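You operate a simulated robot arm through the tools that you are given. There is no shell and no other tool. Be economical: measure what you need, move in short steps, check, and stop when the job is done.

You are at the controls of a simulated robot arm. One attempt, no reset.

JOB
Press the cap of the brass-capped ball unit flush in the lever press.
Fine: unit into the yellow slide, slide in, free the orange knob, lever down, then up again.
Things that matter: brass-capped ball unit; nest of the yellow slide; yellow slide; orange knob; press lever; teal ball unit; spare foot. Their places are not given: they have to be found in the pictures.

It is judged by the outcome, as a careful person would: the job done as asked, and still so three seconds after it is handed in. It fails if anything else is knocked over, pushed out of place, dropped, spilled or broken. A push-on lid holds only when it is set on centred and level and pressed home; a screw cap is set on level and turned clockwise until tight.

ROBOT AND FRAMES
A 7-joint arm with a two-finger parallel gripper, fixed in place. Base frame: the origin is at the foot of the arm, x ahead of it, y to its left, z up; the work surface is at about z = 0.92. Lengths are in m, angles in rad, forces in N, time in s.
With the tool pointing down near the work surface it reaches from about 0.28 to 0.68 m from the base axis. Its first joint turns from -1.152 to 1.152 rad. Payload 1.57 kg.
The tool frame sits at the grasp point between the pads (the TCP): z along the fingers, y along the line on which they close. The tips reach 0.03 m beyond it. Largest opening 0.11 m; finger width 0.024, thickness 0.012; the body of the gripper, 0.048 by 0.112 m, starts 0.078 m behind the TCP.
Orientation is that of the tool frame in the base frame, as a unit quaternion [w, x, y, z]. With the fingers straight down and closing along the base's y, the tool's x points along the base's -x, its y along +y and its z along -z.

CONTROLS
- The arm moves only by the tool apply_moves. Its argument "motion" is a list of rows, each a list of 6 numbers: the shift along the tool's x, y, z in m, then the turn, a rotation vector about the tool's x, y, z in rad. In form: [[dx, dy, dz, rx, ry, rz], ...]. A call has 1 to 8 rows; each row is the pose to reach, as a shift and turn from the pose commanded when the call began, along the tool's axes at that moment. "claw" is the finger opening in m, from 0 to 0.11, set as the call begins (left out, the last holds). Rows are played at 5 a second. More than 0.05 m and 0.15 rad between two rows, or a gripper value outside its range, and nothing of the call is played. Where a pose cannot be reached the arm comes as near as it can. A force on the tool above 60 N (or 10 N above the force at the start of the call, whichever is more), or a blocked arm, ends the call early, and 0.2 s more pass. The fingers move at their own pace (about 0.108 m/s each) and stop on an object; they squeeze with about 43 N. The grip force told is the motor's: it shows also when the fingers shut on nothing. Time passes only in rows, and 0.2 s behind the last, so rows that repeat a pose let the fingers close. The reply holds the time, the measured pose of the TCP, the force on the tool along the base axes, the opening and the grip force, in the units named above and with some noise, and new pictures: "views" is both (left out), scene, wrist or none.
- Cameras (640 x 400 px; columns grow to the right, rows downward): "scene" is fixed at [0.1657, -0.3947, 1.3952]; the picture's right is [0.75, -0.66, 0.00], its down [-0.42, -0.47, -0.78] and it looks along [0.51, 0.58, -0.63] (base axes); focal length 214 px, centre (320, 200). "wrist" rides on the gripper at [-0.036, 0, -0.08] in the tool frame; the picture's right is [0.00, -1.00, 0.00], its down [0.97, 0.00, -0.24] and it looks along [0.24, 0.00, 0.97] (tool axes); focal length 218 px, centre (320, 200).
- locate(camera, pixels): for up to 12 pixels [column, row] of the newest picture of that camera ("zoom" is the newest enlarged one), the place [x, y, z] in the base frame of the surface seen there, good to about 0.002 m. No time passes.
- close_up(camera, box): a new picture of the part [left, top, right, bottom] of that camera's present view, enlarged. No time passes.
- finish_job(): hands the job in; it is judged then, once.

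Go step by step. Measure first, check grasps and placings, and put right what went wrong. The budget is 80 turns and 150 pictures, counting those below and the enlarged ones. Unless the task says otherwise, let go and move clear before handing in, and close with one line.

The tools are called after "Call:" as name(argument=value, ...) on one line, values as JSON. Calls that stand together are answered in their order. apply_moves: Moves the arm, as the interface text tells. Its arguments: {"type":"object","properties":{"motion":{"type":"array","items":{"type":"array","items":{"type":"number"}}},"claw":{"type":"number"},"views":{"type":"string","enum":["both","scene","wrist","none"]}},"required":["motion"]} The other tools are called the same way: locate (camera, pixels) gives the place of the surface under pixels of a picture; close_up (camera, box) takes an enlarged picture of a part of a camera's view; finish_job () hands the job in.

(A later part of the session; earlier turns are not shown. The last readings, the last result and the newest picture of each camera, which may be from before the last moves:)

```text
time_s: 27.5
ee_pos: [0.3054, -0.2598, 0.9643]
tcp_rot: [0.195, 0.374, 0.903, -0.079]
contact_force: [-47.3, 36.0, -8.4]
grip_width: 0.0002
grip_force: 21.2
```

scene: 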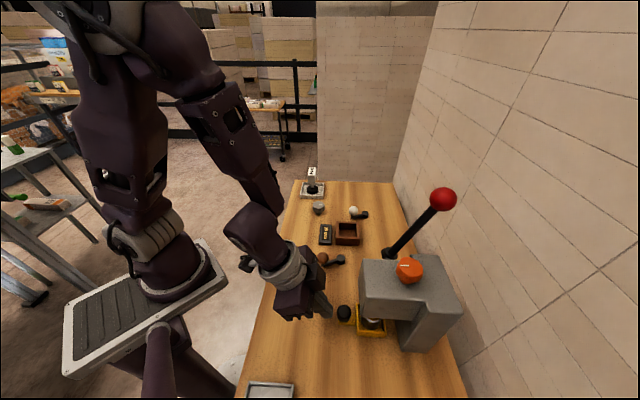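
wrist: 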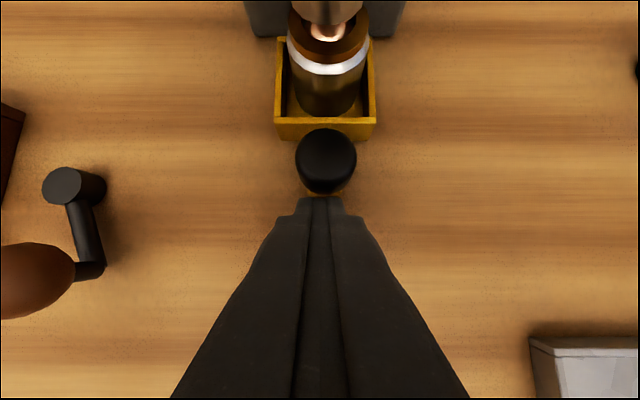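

Pressing with 59 N moves nothing, so the slide is at its stop. I'll back off and measure the nest against the ram.

Call:
apply_moves(motion=[[0.015, 0, -0.005, 0, 0, 0], [0.03, 0, -0.03, 0, 0, 0], [0.05, 0, -0.06, 0, 0, 0], [0.05, 0, -0.06, 0, 0, 0]])

Call:
close_up(camera="wrist", box=[230, 20, 400, 126])

Call:
locate(camera="wrist", pixels=[[320, 165], [319, 60], [320, 120], [320, 100]])

```text
time_s: 28.5
ee_pos: [0.2662, -0.2169, 1.0091]
tcp_rot: [0.204, 0.372, 0.902, -0.086]
contact_force: [0.2, -0.4, 0.5]
grip_width: 0.0
grip_force: 21.3
out of reach, approached as far as the arm can: row 2, 3, 4
```

scene: 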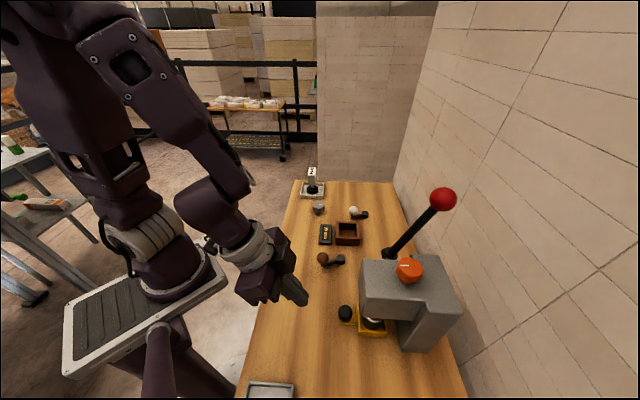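
wrist: 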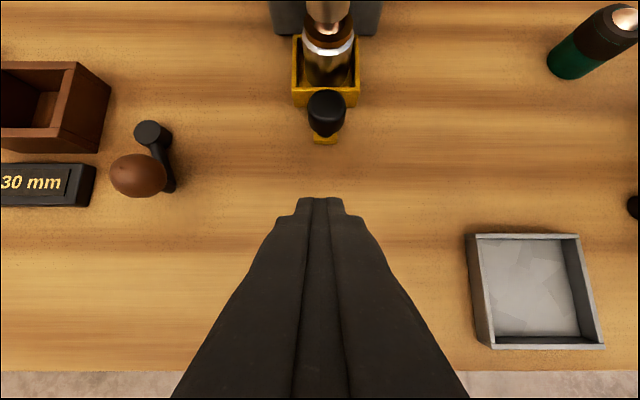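

```text
3.76 times, centred on (315, 73) of wrist
```

zoom: 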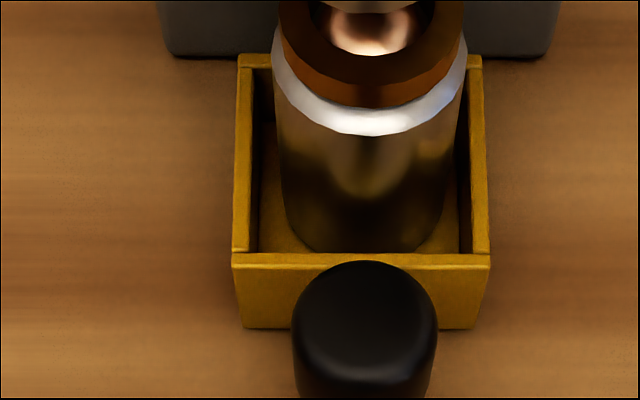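

```text
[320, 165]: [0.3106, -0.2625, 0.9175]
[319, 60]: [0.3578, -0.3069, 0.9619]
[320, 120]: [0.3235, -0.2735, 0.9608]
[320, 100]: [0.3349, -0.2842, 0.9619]
```

The unit sits centred under the ram. Next is the orange knob: I'll rise, straighten the tool and set a yaw that keeps clear of the lever.

Call:
apply_moves(motion=[[-0.025, 0, -0.03, -0.008, 0.074, -0.033], [-0.05, 0, -0.06, -0.016, 0.148, -0.065], [-0.075, 0, -0.09, -0.024, 0.222, -0.098], [-0.1, 0, -0.12, -0.032, 0.296, -0.13], [-0.125, 0, -0.151, -0.04, 0.37, -0.163], [-0.125, 0, -0.151, -0.048, 0.444, -0.195], [-0.125, 0, -0.151, -0.048, 0.444, -0.195]], claw=0.06)

```text
time_s: 30.1
ee_pos: [0.3021, -0.2514, 1.2016]
tcp_rot: [0.001, 0.288, 0.958, 0.001]
contact_force: [0.0, -0.4, -0.2]
grip_width: 0.06
grip_force: 0.0
out of reach, approached as far as the arm can: row 1
```

scene: 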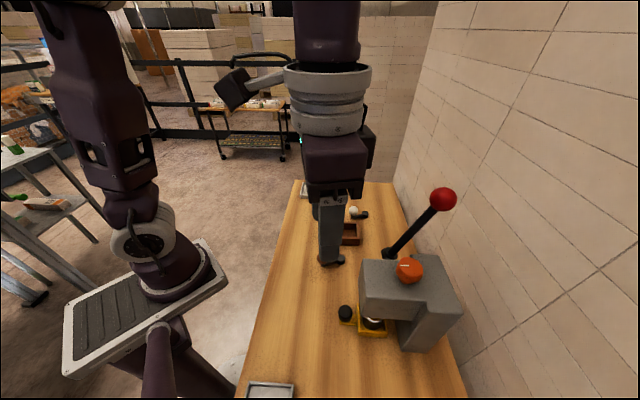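
wrist: 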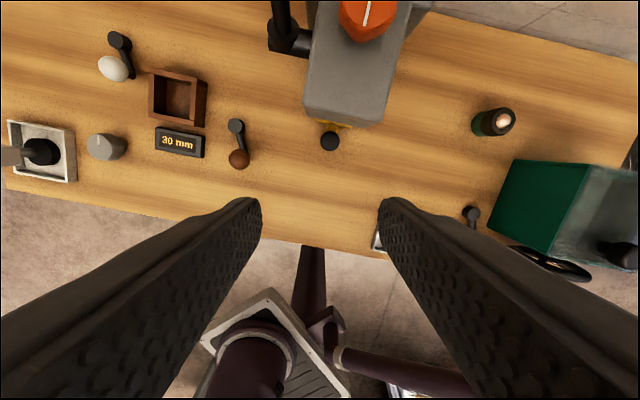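

The knob is upper centre. I'll move over it at height.

Call:
apply_moves(motion=[[-0.04, -0.01, 0, 0, 0, 0], [-0.08, -0.02, 0, 0, 0, 0], [-0.119, -0.03, 0, 0, 0, 0], [-0.119, -0.03, 0.03, 0, 0, 0], [-0.119, -0.03, 0.03, 0, 0, 0], [-0.119, -0.03, 0.03, 0, 0, 0]])

Call:
close_up(camera="wrist", box=[220, 120, 420, 245])

Call:
close_up(camera="scene", box=[340, 170, 480, 290])

```text
time_s: 31.5
ee_pos: [0.3852, -0.3413, 1.1706]
tcp_rot: [0.0, 0.289, 0.957, 0.0]
contact_force: [0.3, 0.2, 0.3]
grip_width: 0.0599
grip_force: 0.1
```

scene: 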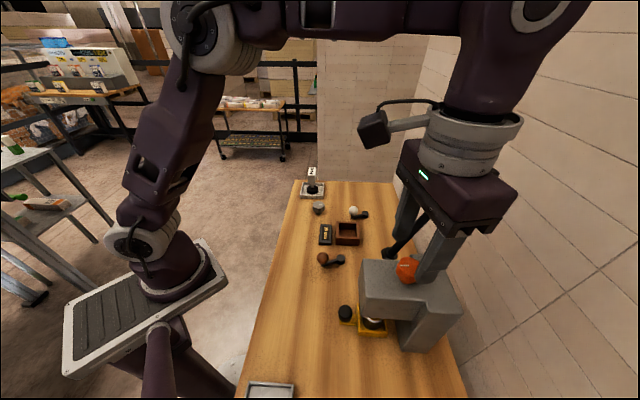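
wrist: 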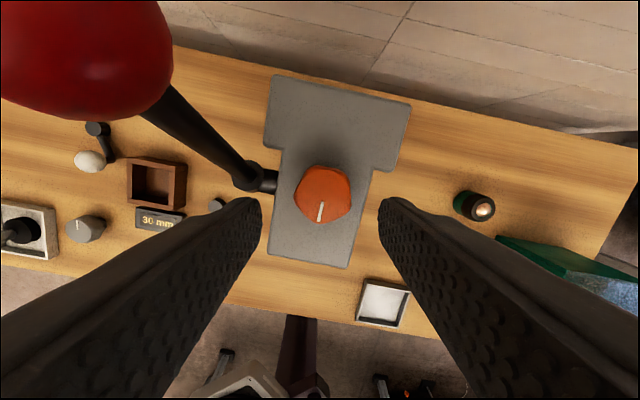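

```text
3.20 times, centred on (320, 182) of wrist
```

zoom: 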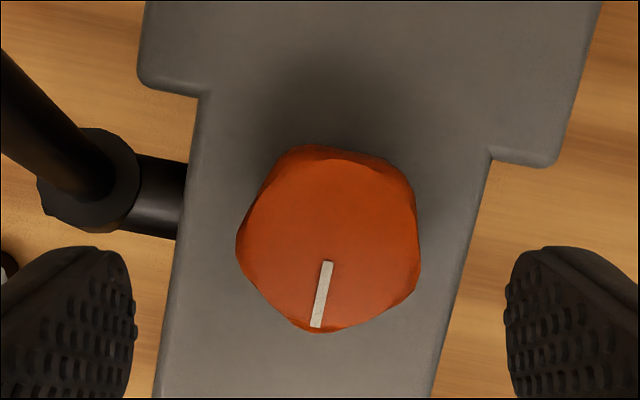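

```text
3.33 times, centred on (410, 230) of scene
```

zoom: 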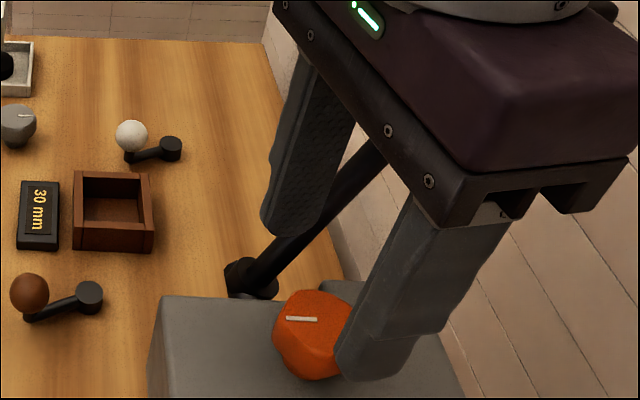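

I'll measure the knob top precisely.

Call:
locate(camera="wrist", pixels=[[322, 194], [322, 171], [321, 221], [297, 197], [348, 197], [306, 212], [338, 178]])

```text
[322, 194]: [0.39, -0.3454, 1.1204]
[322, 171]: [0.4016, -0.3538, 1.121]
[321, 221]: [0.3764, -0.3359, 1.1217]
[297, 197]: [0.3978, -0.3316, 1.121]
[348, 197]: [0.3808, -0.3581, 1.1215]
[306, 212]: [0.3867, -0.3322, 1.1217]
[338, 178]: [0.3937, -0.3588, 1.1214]
```

The knob centre is (0.3893,-0.3450), top 1.121. I'll centre, descend to TCP 1.125 and close.

Call:
apply_moves(motion=[[-0.0054, -0.0009, 0, 0, 0, -0.03], [-0.0054, -0.0009, 0.023, 0, 0, -0.03], [-0.0054, -0.0009, 0.0456, 0, 0, -0.03], [-0.0054, -0.0009, 0.0456, 0, 0, -0.03]], views="wrist")

```text
time_s: 32.5
ee_pos: [0.3862, -0.3466, 1.1257]
tcp_rot: [0.001, 0.274, 0.962, 0.0]
contact_force: [0.1, -0.5, -0.4]
grip_width: 0.06
grip_force: 0.0
```

wrist: 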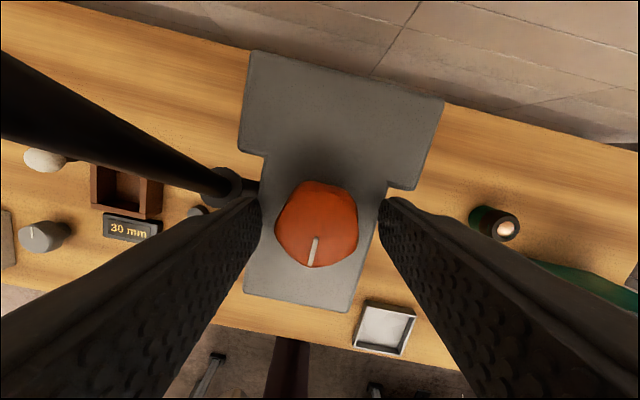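

Centring by 3 mm more, then closing.

Call:
apply_moves(motion=[[-0.0035, 0.001, 0, 0, 0, 0], [-0.0035, 0.001, 0, 0, 0, 0]], claw=0.06, views="none")

Call:
apply_moves(motion=[[0, 0, 0, 0, 0, 0], [0, 0, 0, 0, 0, 0], [0, 0, 0, 0, 0, 0]], claw=0.0)

```text
time_s: 33.1
ee_pos: [0.3898, -0.346, 1.1249]
tcp_rot: [0.001, 0.274, 0.962, 0.001]
contact_force: [0.5, -0.1, 0.5]
grip_width: 0.0601
grip_force: 0.1
```

```text
time_s: 33.9
ee_pos: [0.3897, -0.3468, 1.1258]
tcp_rot: [0.001, 0.273, 0.962, 0.0]
contact_force: [-2.5, -6.2, -4.8]
grip_width: 0.0375
grip_force: 43.1
```

scene: 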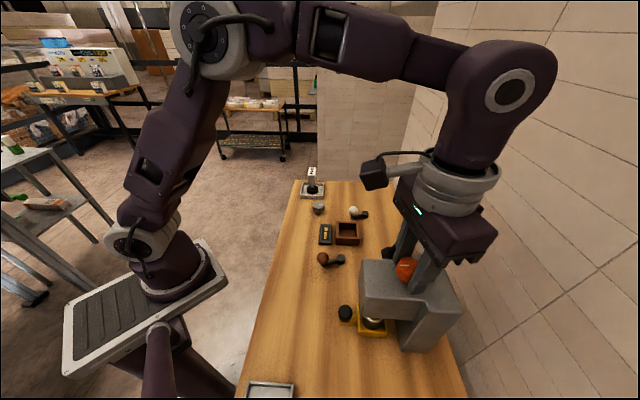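
wrist: 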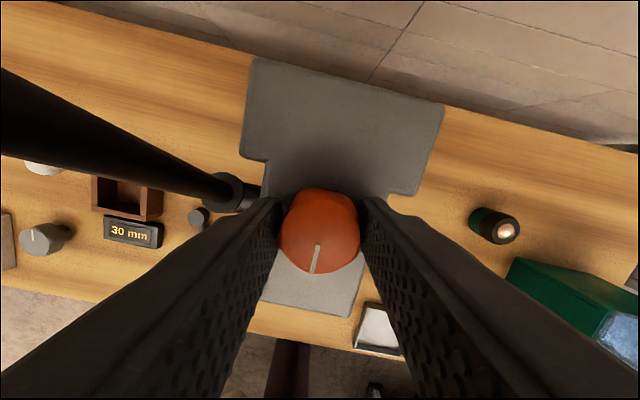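

Gripped at 0.0375. I'll turn it counter-clockwise by 0.3 rad and see whether it follows.

Call:
apply_moves(motion=[[0, 0, 0, 0, 0, -0.1], [0, 0, 0, 0, 0, -0.2], [0, 0, 0, 0, 0, -0.3], [0, 0, 0, 0, 0, -0.3]])

```text
time_s: 34.9
ee_pos: [0.3901, -0.3462, 1.1255]
tcp_rot: [0.001, 0.127, 0.992, -0.001]
contact_force: [-4.6, -7.6, 11.9]
grip_width: 0.0378
grip_force: 43.3
```

scene: 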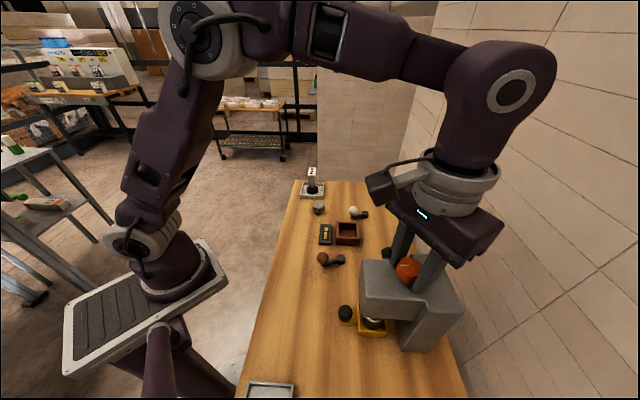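
wrist: 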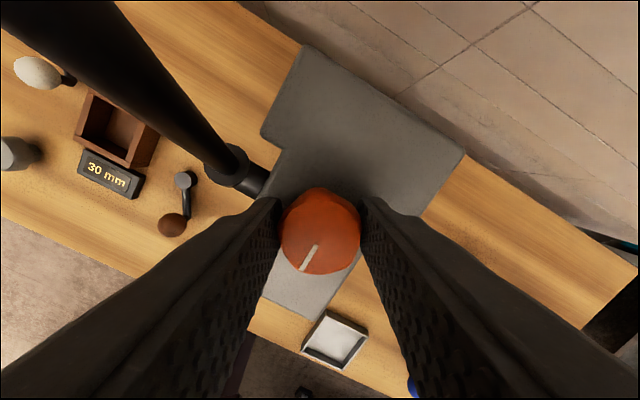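

The pointer stayed along the press axis: the grip slipped, so counter-clockwise is blocked. I'll test clockwise by 0.3 rad.

Call:
apply_moves(motion=[[0, 0, 0, 0, 0, 0.1], [0, 0, 0, 0, 0, 0.2], [0, 0, 0, 0, 0, 0.3], [0, 0, 0, 0, 0, 0.3]], views="wrist")

```text
time_s: 35.9
ee_pos: [0.3895, -0.3461, 1.1253]
tcp_rot: [0.002, 0.274, 0.962, -0.002]
contact_force: [-7.2, -21.1, 23.5]
grip_width: 0.0373
grip_force: 43.7
```

wrist: 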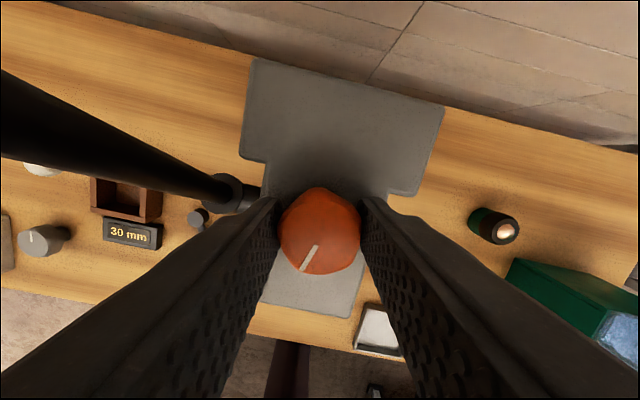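

Clockwise works: the pointer turned with the gripper. I'll open, rewind counter-clockwise and regrip for a long clockwise turn.

Call:
apply_moves(motion=[[0, 0, 0, 0, 0, 0], [0, 0, 0, 0, 0, 0], [0, 0, 0, 0, 0, -0.14], [0, 0, 0, 0, 0, -0.28], [0, 0, 0, 0, 0, -0.42], [0, 0, 0, 0, 0, -0.56], [0, 0, 0, 0, 0, -0.7], [0, 0, 0, 0, 0, -0.7]], claw=0.06, views="wrist")

Call:
apply_moves(motion=[[0, 0, 0, 0, 0, -0.14], [0, 0, 0, 0, 0, -0.28], [0, 0, 0, 0, 0, -0.42], [0, 0, 0, 0, 0, -0.56], [0, 0, 0, 0, 0, -0.56]])

```text
time_s: 37.7
ee_pos: [0.3904, -0.3443, 1.124]
tcp_rot: [0.001, -0.074, 0.997, 0.0]
contact_force: [0.4, 0.0, 0.6]
grip_width: 0.06
grip_force: 0.0
```

wrist: 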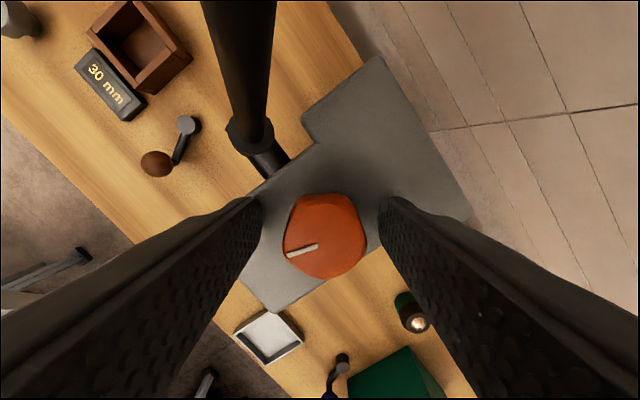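

```text
time_s: 38.9
ee_pos: [0.3896, -0.3451, 1.1252]
tcp_rot: [0.001, -0.346, 0.938, -0.001]
contact_force: [0.1, -0.5, 0.0]
grip_width: 0.06
grip_force: 0.0
```

scene: 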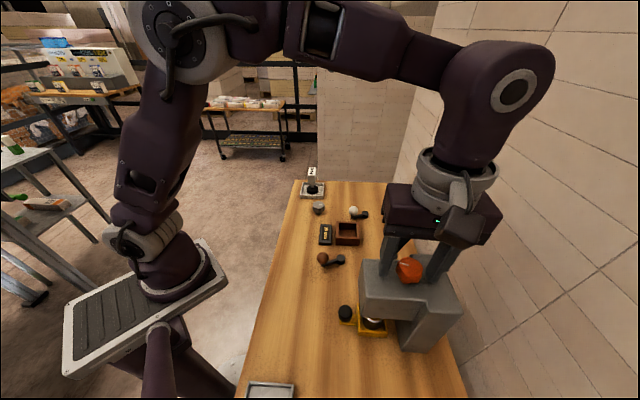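
wrist: 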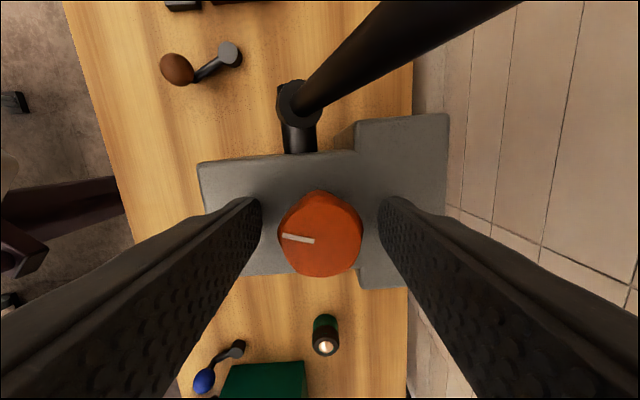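

Closing and turning clockwise.

Call:
apply_moves(motion=[[0, 0, 0, 0, 0, 0], [0, 0, 0, 0, 0, 0], [0, 0, 0, 0, 0, 0], [0, 0, 0, 0, 0, 0.12], [0, 0, 0, 0, 0, 0.24], [0, 0, 0, 0, 0, 0.36], [0, 0, 0, 0, 0, 0.48], [0, 0, 0, 0, 0, 0.6]], claw=0.0, views="wrist")

Call:
apply_moves(motion=[[0, 0, 0, 0, 0, 0.12], [0, 0, 0, 0, 0, 0.24], [0, 0, 0, 0, 0, 0.36], [0, 0, 0, 0, 0, 0.48], [0, 0, 0, 0, 0, 0.6], [0, 0, 0, 0, 0, 0.68], [0, 0, 0, 0, 0, 0.68]])

```text
time_s: 40.7
ee_pos: [0.3913, -0.3464, 1.1245]
tcp_rot: [0.001, -0.053, 0.999, -0.001]
contact_force: [15.3, -13.7, 3.1]
grip_width: 0.0375
grip_force: 43.4
```

wrist: 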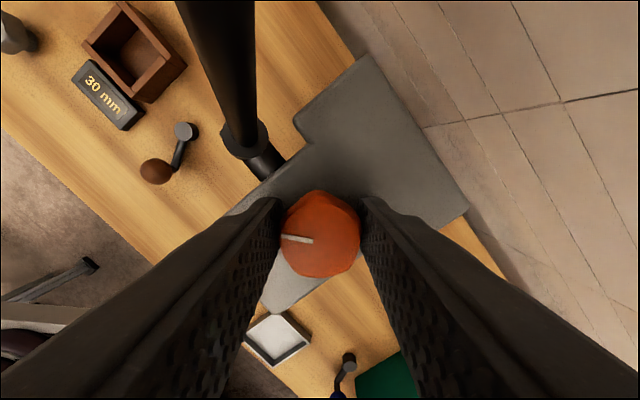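

```text
time_s: 42.3
ee_pos: [0.3901, -0.3471, 1.1254]
tcp_rot: [0.003, 0.284, 0.959, -0.003]
contact_force: [7.8, -29.8, 23.7]
grip_width: 0.0376
grip_force: 43.3
```

scene: 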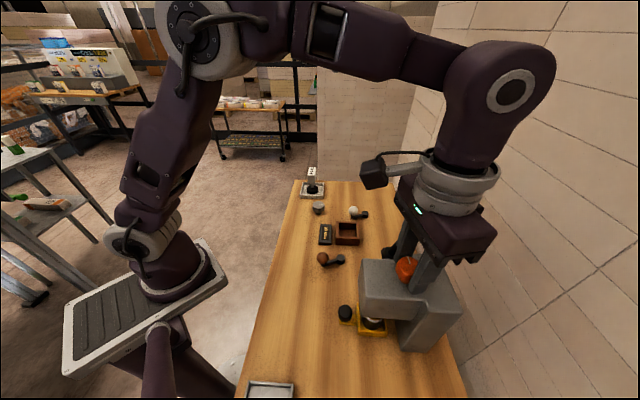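
wrist: 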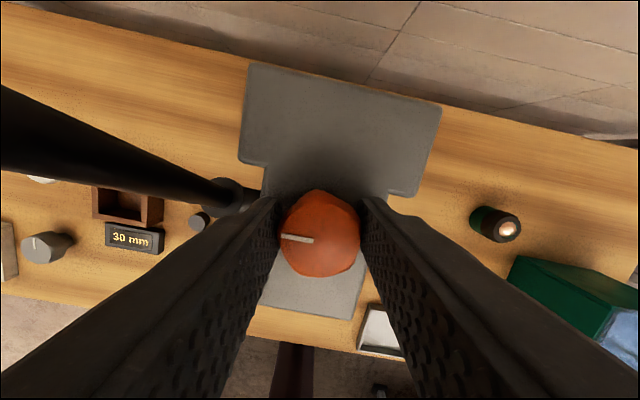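

The pointer now aims at about +v (86° turned). I'll try a little more to see if there's a stop.

Call:
apply_moves(motion=[[0, 0, 0, 0, 0, 0.07], [0, 0, 0, 0, 0, 0.14], [0, 0, 0, 0, 0, 0.14]], views="wrist")

```text
time_s: 43.1
ee_pos: [0.3898, -0.3467, 1.1229]
tcp_rot: [0.0, 0.35, 0.937, -0.001]
contact_force: [-10.3, -29.2, -0.4]
grip_width: 0.0377
grip_force: 42.9
```

wrist: 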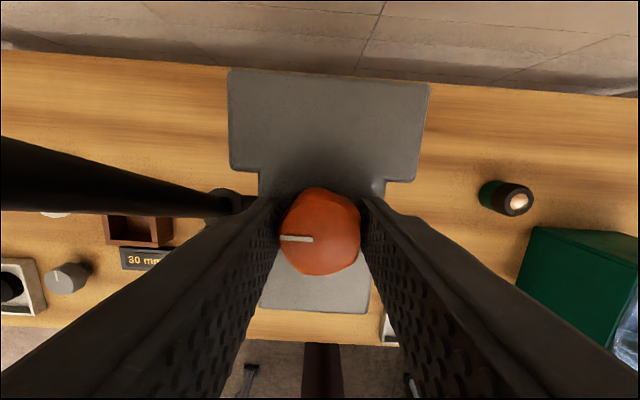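

The pointer stops at 90°, so the knob is freed. I'll release and rise clear.

Call:
apply_moves(motion=[[0, 0, 0, 0, 0, 0], [0, 0, 0, 0, 0, 0], [0, 0, -0.03, 0, 0, 0], [0, 0, -0.07, 0, 0, 0], [0, 0, -0.115, 0, 0, 0.06], [0, 0, -0.15, 0, 0, 0.06], [0, 0, -0.15, 0, 0, 0.06]], claw=0.06)

Call:
close_up(camera="scene", box=[340, 170, 480, 290])

```text
time_s: 44.7
ee_pos: [0.3914, -0.3454, 1.2516]
tcp_rot: [0.001, 0.378, 0.926, 0.0]
contact_force: [-0.5, 0.2, 0.0]
grip_width: 0.0602
grip_force: 0.1
out of reach, approached as far as the arm can: row 6, 7
```

scene: 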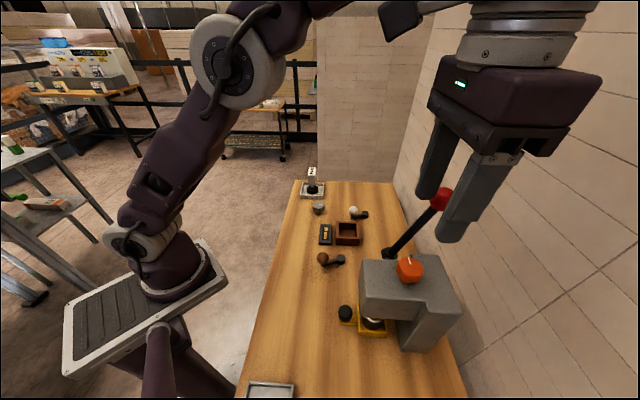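
wrist: 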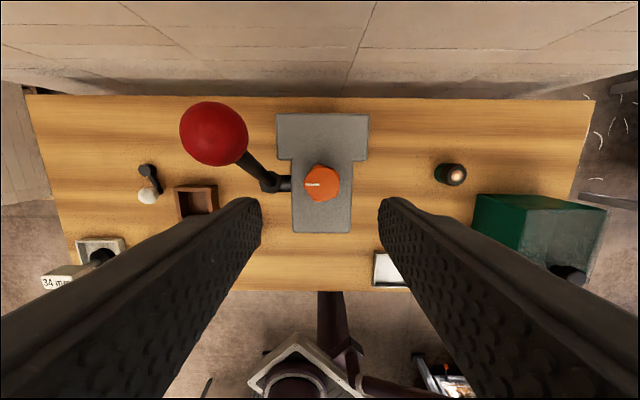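

```text
3.33 times, centred on (410, 230) of scene
```

zoom: 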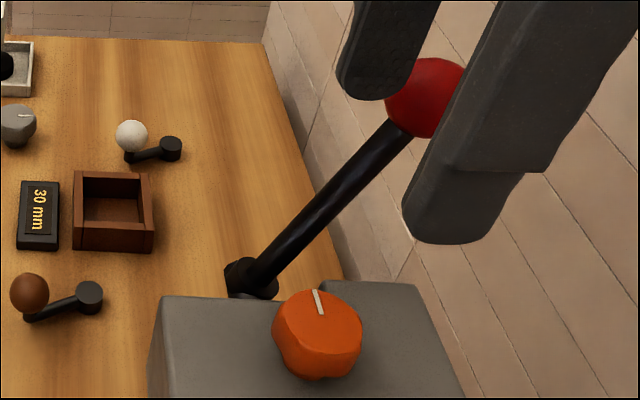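

The knob is turned to free and undisturbed. I'll locate the ball precisely.

Call:
locate(camera="wrist", pixels=[[214, 134], [184, 134], [244, 134], [214, 105], [214, 162], [249, 163], [268, 182]])

```text
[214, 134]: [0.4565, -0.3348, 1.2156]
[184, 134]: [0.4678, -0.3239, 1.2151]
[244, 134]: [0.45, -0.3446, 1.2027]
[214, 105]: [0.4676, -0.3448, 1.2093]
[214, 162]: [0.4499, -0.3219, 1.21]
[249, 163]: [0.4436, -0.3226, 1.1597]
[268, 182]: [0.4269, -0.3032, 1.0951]
```

Ball centre is about (0.461,-0.331,1.199). I'll shift over to its v-line, then tilt 0.7 rad toward it.

Call:
apply_moves(motion=[[0.0, 0.03, 0, 0, 0, 0], [0.0056, 0.0594, 0, 0, 0, 0], [0.0056, 0.0594, -0.001, 0, -0.14, 0], [0.0056, 0.0594, -0.001, 0, -0.28, 0], [0.0056, 0.0594, -0.001, 0, -0.42, 0], [0.0056, 0.0594, -0.001, 0, -0.56, 0], [0.0056, 0.0594, -0.001, 0, -0.7, 0], [0.0056, 0.0594, -0.001, 0, -0.7, 0]], claw=0.075)

```text
time_s: 46.5
ee_pos: [0.426, -0.2997, 1.2524]
tcp_rot: [0.32, 0.354, 0.87, -0.129]
contact_force: [-0.6, -0.6, 0.2]
grip_width: 0.0749
grip_force: 0.0
```

scene: 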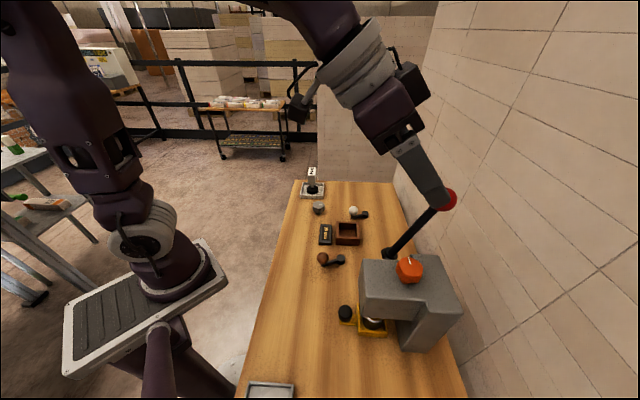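
wrist: 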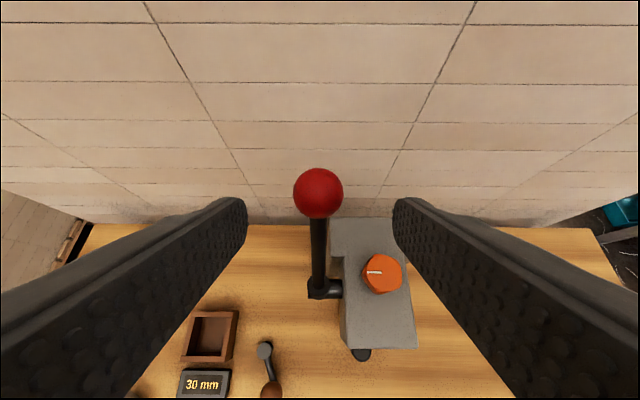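

Nicely lined up with the ball at (318,193). I'll advance around it.

Call:
apply_moves(motion=[[-0.004, 0.001, 0.02, 0, 0, 0], [-0.004, 0.001, 0.04, 0, 0, 0], [-0.004, 0.001, 0.062, 0, 0, 0], [-0.004, 0.001, 0.062, 0, 0, 0]])

```text
time_s: 47.5
ee_pos: [0.4572, -0.3295, 1.2077]
tcp_rot: [0.318, 0.355, 0.869, -0.129]
contact_force: [-0.1, -0.2, 0.3]
grip_width: 0.0752
grip_force: 0.1
```

scene: 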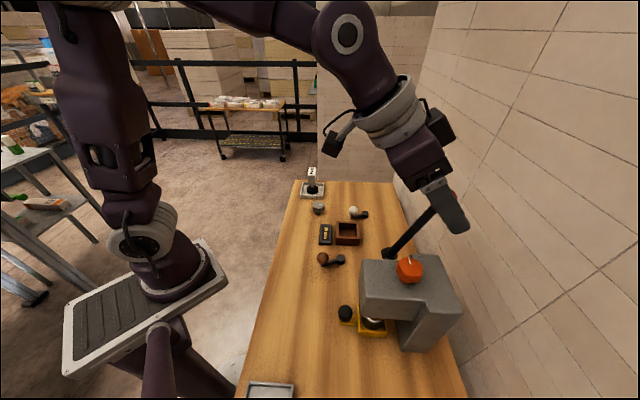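
wrist: 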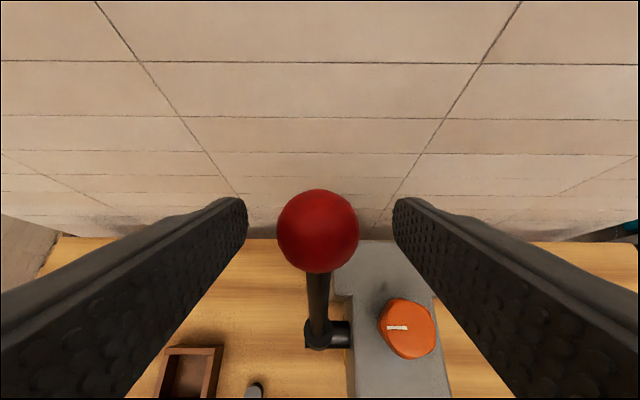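

The ball is centred between the pads. I'll locate the hub for the arc, then close.

Call:
locate(camera="wrist", pixels=[[318, 335], [342, 335], [342, 326], [342, 345], [310, 345], [316, 290]])

Call:
apply_moves(motion=[[0, 0, 0, 0, 0, 0], [0, 0, 0, 0, 0, 0], [0, 0, 0, 0, 0, 0], [0, 0, 0, 0, 0, 0]], claw=0.0, views="wrist")

```text
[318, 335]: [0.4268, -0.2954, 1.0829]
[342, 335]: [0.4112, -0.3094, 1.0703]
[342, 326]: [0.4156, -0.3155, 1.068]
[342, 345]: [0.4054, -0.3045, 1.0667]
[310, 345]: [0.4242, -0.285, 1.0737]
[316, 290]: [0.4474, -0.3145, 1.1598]
```

```text
time_s: 48.5
ee_pos: [0.4574, -0.3281, 1.2082]
tcp_rot: [0.318, 0.354, 0.87, -0.129]
contact_force: [4.9, 3.8, -2.5]
grip_width: 0.0353
grip_force: 42.5
```

wrist: 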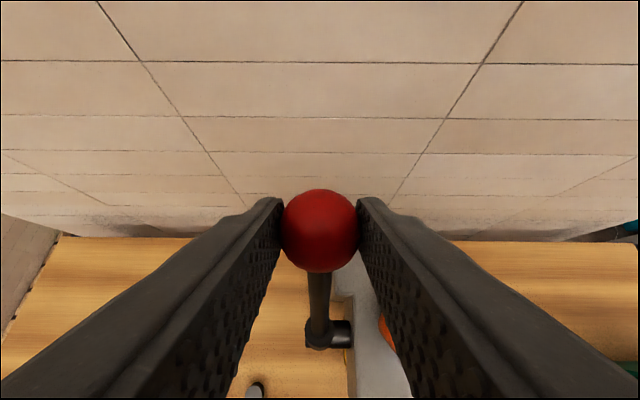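

Ball gripped (0.0353). I'll pull the first 20° of the arc, watching the forces.

Call:
apply_moves(motion=[[0.0071, 0, -0.0115, 0, 0, 0], [0.0153, 0, -0.0223, 0, 0, 0], [0.0239, 0, -0.0317, 0, 0, 0], [0.0332, 0, -0.0404, 0, 0, 0], [0.0332, 0, -0.0404, 0, 0, 0]])

```text
time_s: 49.7
ee_pos: [0.4217, -0.2931, 1.2173]
tcp_rot: [0.319, 0.354, 0.87, -0.129]
contact_force: [14.9, 3.7, 1.8]
grip_width: 0.0352
grip_force: 42.3
```

scene: 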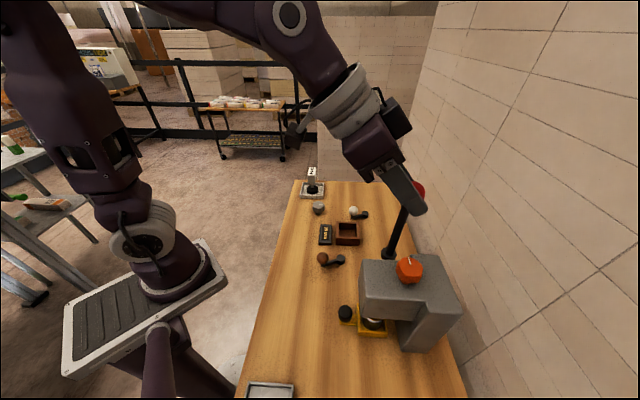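
wrist: 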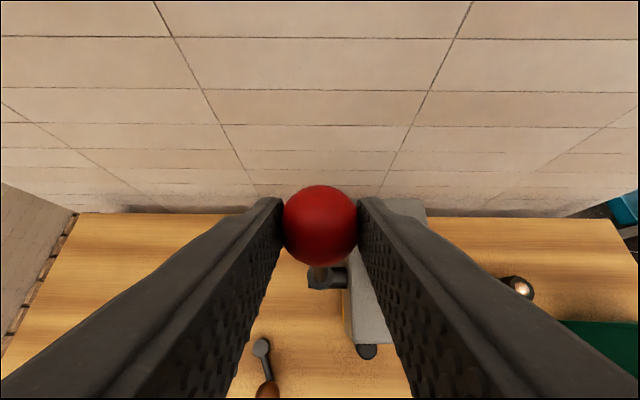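

The lever follows freely. I'll continue to about 40° forward while easing the tilt.

Call:
apply_moves(motion=[[0.0102, 0, -0.0078, 0, 0, 0], [0.0208, 0, -0.0147, 0, 0, 0], [0.0322, 0, -0.0206, 0, 0, 0], [0.044, 0, -0.0256, 0, 0, 0], [0.0554, 0, -0.0293, 0, 0.08, 0], [0.0672, 0, -0.032, 0, 0.15, 0], [0.0794, 0, -0.0337, 0, 0.22, 0], [0.0915, 0, -0.034, 0, 0.28, 0]])

```text
time_s: 51.5
ee_pos: [0.3566, -0.2263, 1.1834]
tcp_rot: [0.194, 0.369, 0.905, -0.078]
contact_force: [11.2, 14.2, 17.5]
grip_width: 0.0355
grip_force: 42.5
```

scene: 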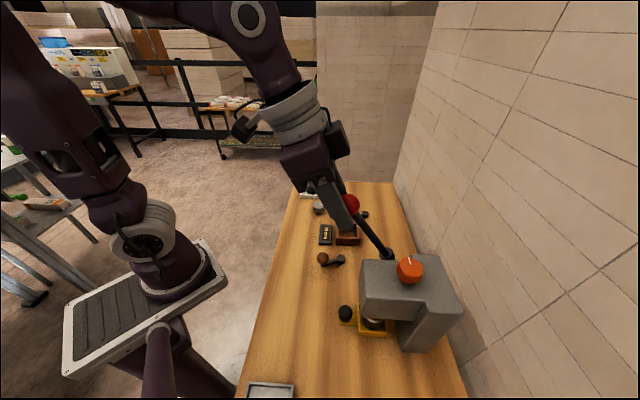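
wrist: 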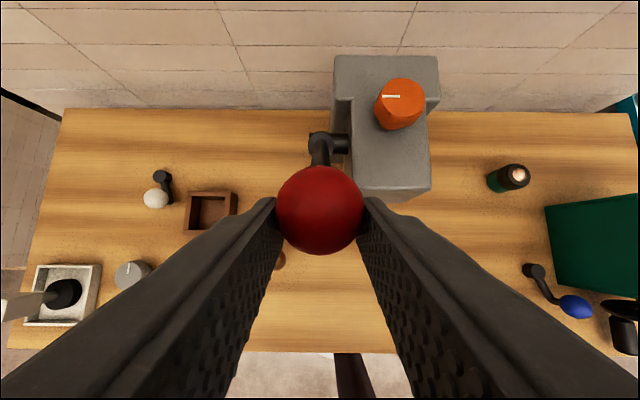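

Halfway down. I'll continue to about 65°, watching for the pressing load.

Call:
apply_moves(motion=[[0.0121, 0.001, 0.004, 0, 0.03, 0], [0.0238, 0.001, 0.009, 0, 0.06, 0], [0.035, 0.001, 0.015, 0, 0.09, 0], [0.0457, 0.001, 0.022, 0, 0.12, 0], [0.0557, 0.001, 0.0299, 0, 0.15, 0]])

```text
time_s: 52.7
ee_pos: [0.3314, -0.2018, 1.1335]
tcp_rot: [0.129, 0.373, 0.918, -0.051]
contact_force: [17.0, 4.2, 32.7]
grip_width: 0.0353
grip_force: 42.7
```

scene: 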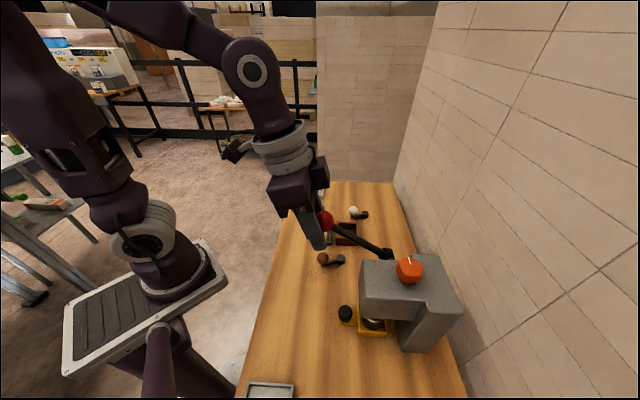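
wrist: 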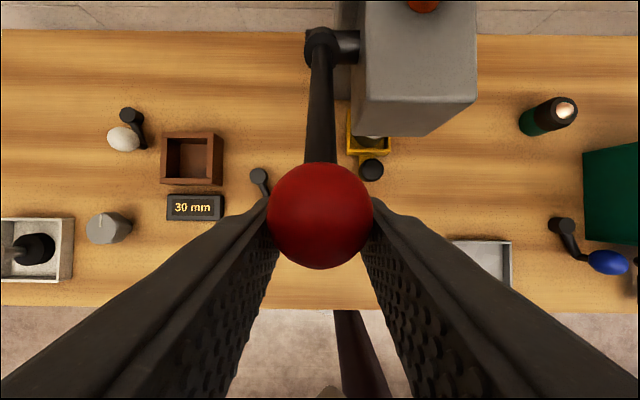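

The load has risen to 33 N and the ball slipped toward the palm (it looks larger, at (320,216)). Pad friction is at its limit, so I'll loosen, re-centre on the ball and lower the palm toward it.

Call:
apply_moves(motion=[[0, 0, 0, 0, 0, 0], [-0.007, 0, 0, 0, 0, 0], [-0.013, 0, 0, 0, 0, 0], [-0.013, 0, 0.012, 0, 0, 0], [-0.013, 0, 0.024, 0, 0, 0], [-0.013, 0, 0.024, 0, 0, 0]], claw=0.05)

```text
time_s: 54.1
ee_pos: [0.3443, -0.2134, 1.114]
tcp_rot: [0.126, 0.375, 0.917, -0.051]
contact_force: [0.5, 0.3, 0.4]
grip_width: 0.0503
grip_force: 0.0
```

scene: 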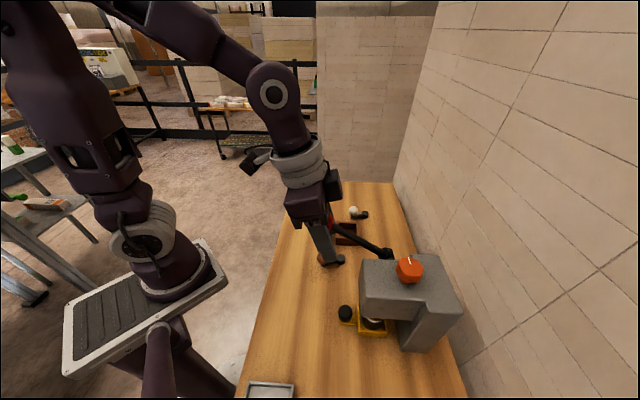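
wrist: 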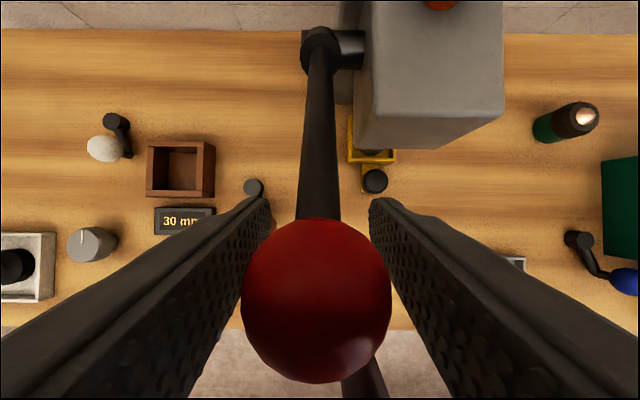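

The lever stays where it is. The ball is centred with about 25 mm to the palm. I'll lower onto it and start pressing.

Call:
apply_moves(motion=[[0, 0, 0.012, 0, 0, 0], [0, 0, 0.022, 0, 0, 0], [0.004, 0, 0.027, 0, 0, 0], [0.0075, 0, 0.031, 0, 0, 0], [0.0075, 0, 0.031, 0, 0, 0]], claw=0.05)

```text
time_s: 55.2
ee_pos: [0.3455, -0.2171, 1.0857]
tcp_rot: [0.133, 0.373, 0.917, -0.052]
contact_force: [-10.0, 10.2, 24.5]
grip_width: 0.0499
grip_force: 0.1
stopped in row 5: the force on the tool passed its limit (the readings are from after the stop); the commanded pose is now the measured one
```

scene: 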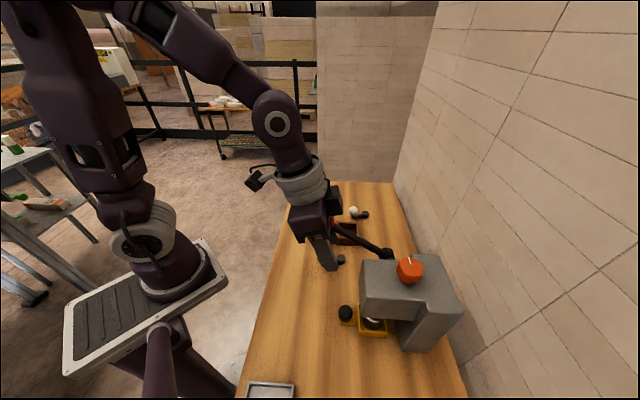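
wrist: 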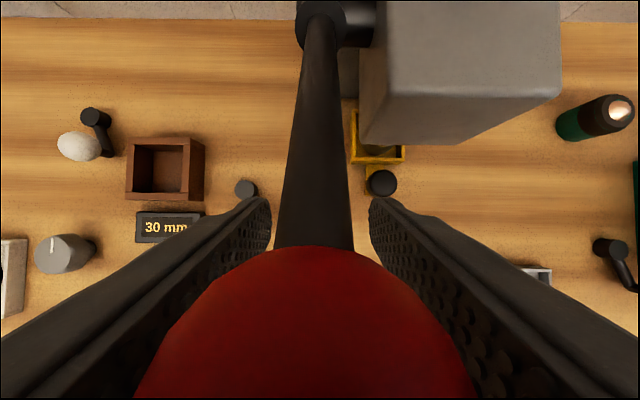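

Contact is made, but the tool leans so it pushes partly against the lever's direction. I'll back off slightly and re-tilt about the ball so the palm pushes along the arc.

Call:
apply_moves(motion=[[0, 0, -0.01, 0, 0, 0], [0.005, 0, -0.012, 0, 0.12, 0], [0.01, 0, -0.013, 0, 0.24, 0], [0.014, 0, -0.013, 0, 0.36, 0], [0.0173, 0, -0.0117, 0, 0.47, 0], [0.0173, 0, -0.0117, 0, 0.47, 0]])

```text
time_s: 56.6
ee_pos: [0.3314, -0.2033, 1.0913]
tcp_rot: [-0.085, 0.375, 0.922, 0.036]
contact_force: [0.2, 0.1, 0.2]
grip_width: 0.0501
grip_force: 0.1
```

scene: 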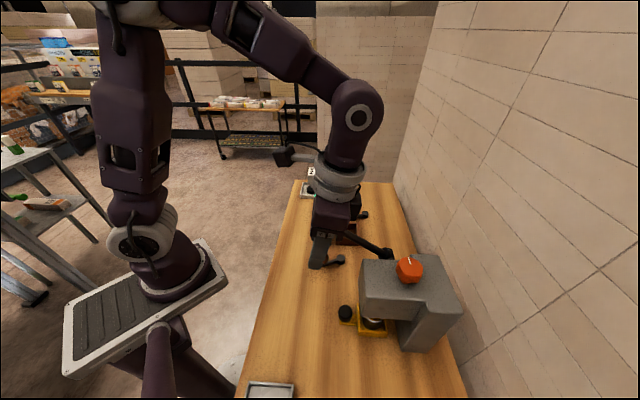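
wrist: 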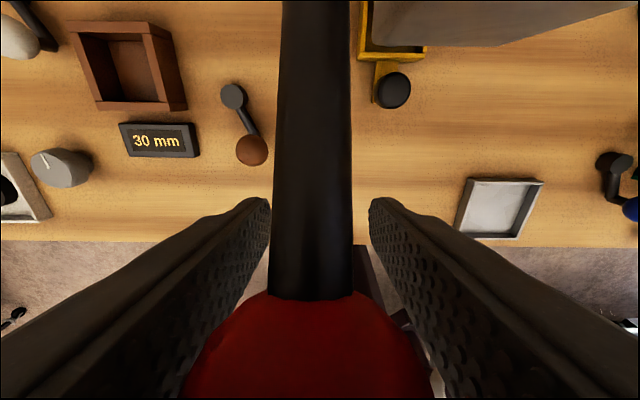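

Aligned, with about 6 mm of gap. I'll press along the arc in small steps.

Call:
apply_moves(motion=[[0, 0, 0.005, 0, 0, 0], [0.001, 0, 0.009, 0, 0, 0], [0.002, 0, 0.0125, 0, 0, 0], [0.0037, 0, 0.0156, 0, 0, 0], [0.005, 0, 0.02, 0, 0, 0], [0.006, 0, 0.024, 0, 0, 0], [0.0074, 0, 0.0278, 0, 0, 0], [0.0074, 0, 0.0278, 0, 0, 0]])

```text
time_s: 57.2
ee_pos: [0.33, -0.204, 1.0863]
tcp_rot: [-0.079, 0.374, 0.923, 0.034]
contact_force: [-1.1, 2.4, 23.1]
grip_width: 0.0502
grip_force: 0.2
stopped in row 3: the force on the tool passed its limit (the readings are from after the stop); the commanded pose is now the measured one
```

scene: 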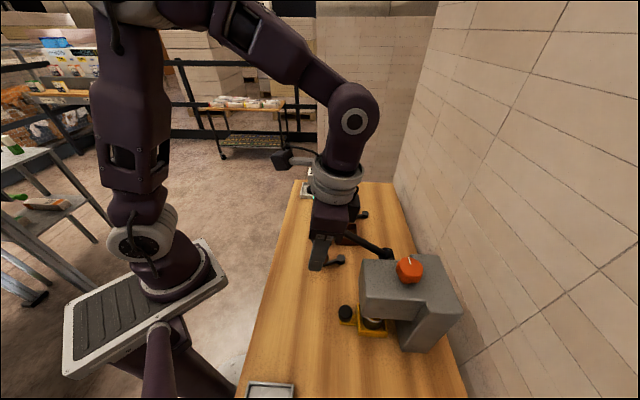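
wrist: 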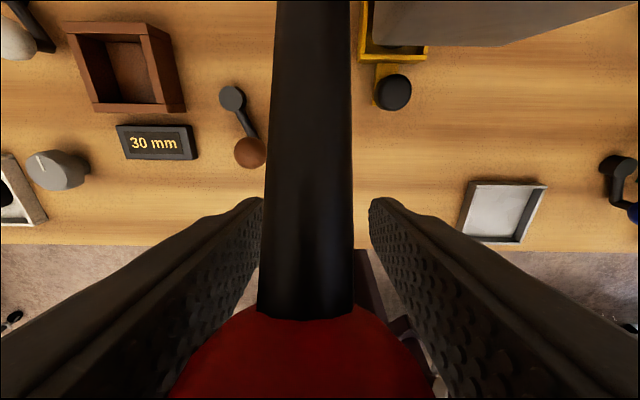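

The lever is hard-stopped here at about 76° of rotation. This may be the end of the stroke or the cap still resisting, so I'll look at the ram and cap.

Call:
close_up(camera="scene", box=[320, 280, 440, 360])

Call:
close_up(camera="wrist", box=[340, 0, 460, 120])

```text
5.00 times, centred on (380, 320) of scene
```

zoom: 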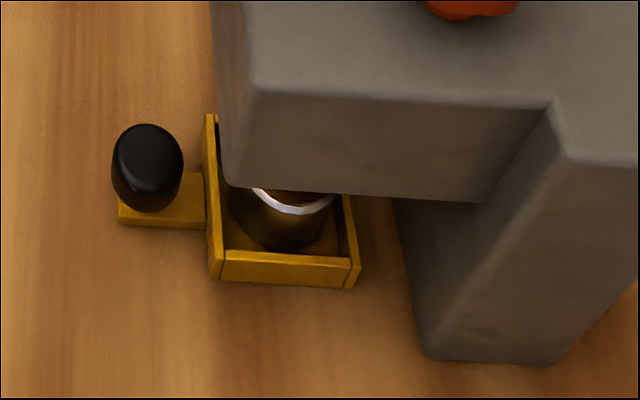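

```text
3.33 times, centred on (400, 60) of wrist
```

zoom: 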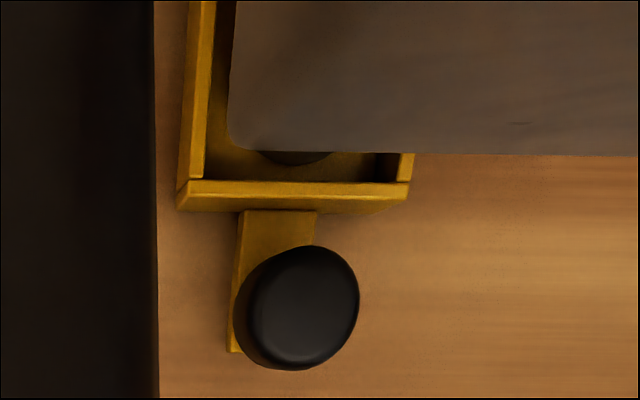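

I can't judge it from here. I'll measure the rod angle, then lift off to look from the front.

Call:
locate(camera="wrist", pixels=[[312, 20], [311, 150], [308, 280]])

Call:
apply_moves(motion=[[0, 0, -0.03, 0, 0, 0], [0, 0, -0.06, 0, 0, 0], [0, 0, -0.09, 0, 0, 0], [0, 0, -0.12, 0, 0, 0], [0, 0, -0.12, 0, 0, 0]])

```text
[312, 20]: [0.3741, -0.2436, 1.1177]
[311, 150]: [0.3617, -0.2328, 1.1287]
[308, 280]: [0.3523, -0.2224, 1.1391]
```

```text
time_s: 58.4
ee_pos: [0.3464, -0.2201, 1.2012]
tcp_rot: [-0.08, 0.374, 0.923, 0.034]
contact_force: [0.0, -0.3, -0.6]
grip_width: 0.05
grip_force: 0.1
```

scene: 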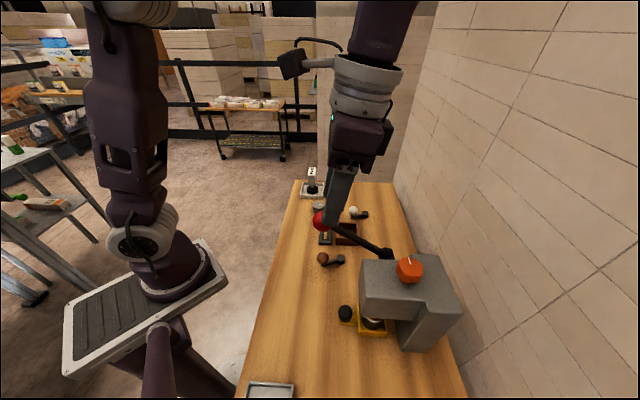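
wrist: 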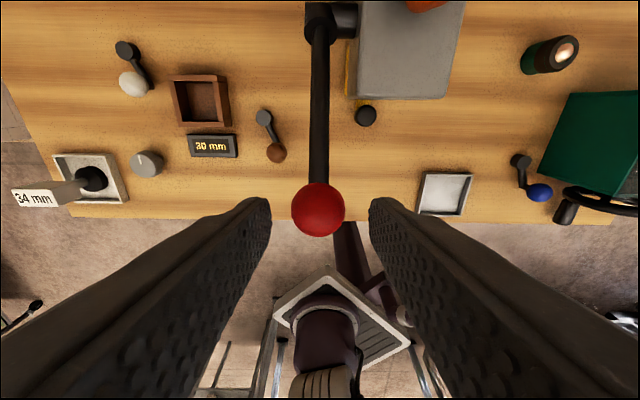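

The rod is now 55° forward of vertical, a turn of about 75°, which suggests a round-number stop. I'll move to the front view to inspect the cap.

Call:
apply_moves(motion=[[0.0135, -0.021, 0.002, 0, -0.13, 0], [0.027, -0.042, 0.0047, 0, -0.26, 0], [0.0404, -0.063, 0.0071, 0, -0.38, 0], [0.0334, -0.063, 0.046, 0, -0.48, 0], [0.0265, -0.063, 0.0859, 0, -0.57, 0], [0.0196, -0.063, 0.1253, 0, -0.65, 0], [0.0127, -0.063, 0.1647, 0, -0.65, 0], [0.0127, -0.063, 0.1647, 0, -0.65, 0]], claw=0.0)

Call:
close_up(camera="wrist", box=[230, 0, 400, 106])

```text
time_s: 60.2
ee_pos: [0.27, -0.2366, 1.0412]
tcp_rot: [0.219, 0.368, 0.9, -0.089]
contact_force: [0.0, -0.3, 0.8]
grip_width: 0.0
grip_force: 21.5
```

scene: 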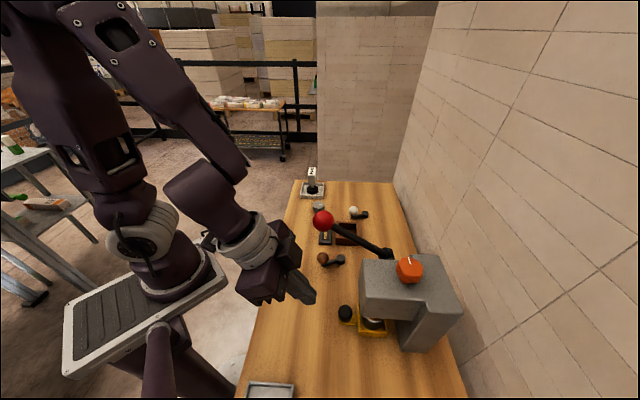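
wrist: 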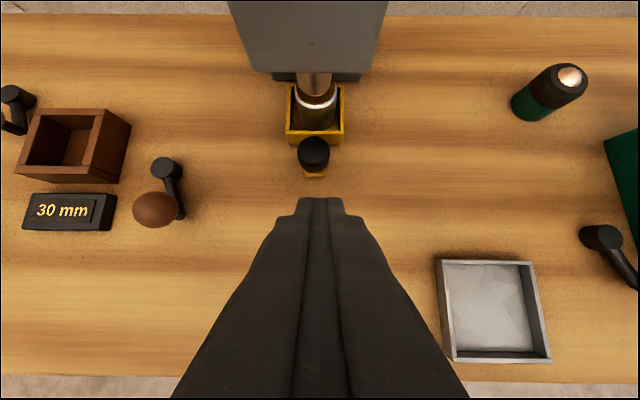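

```text
3.76 times, centred on (315, 53) of wrist
```

zoom: 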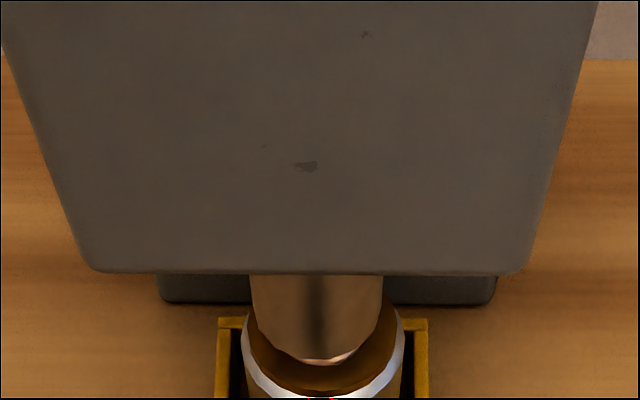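

Call:
close_up(camera="wrist", box=[275, 65, 355, 155])

Call:
locate(camera="wrist", pixels=[[315, 80], [315, 92], [315, 96], [315, 101], [315, 105], [315, 115], [290, 90], [340, 90]])

```text
4.44 times, centred on (315, 110) of wrist
```

zoom: 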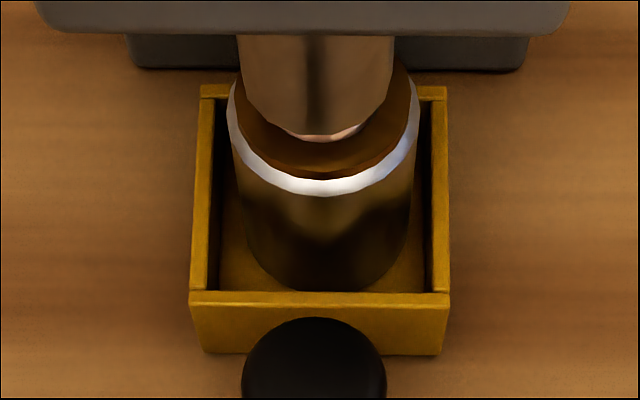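

```text
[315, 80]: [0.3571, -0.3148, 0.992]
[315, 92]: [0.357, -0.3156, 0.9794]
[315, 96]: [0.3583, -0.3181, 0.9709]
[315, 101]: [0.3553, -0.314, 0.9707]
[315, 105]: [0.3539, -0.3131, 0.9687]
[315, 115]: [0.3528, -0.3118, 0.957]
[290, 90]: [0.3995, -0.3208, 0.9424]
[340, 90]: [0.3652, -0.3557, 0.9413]
```

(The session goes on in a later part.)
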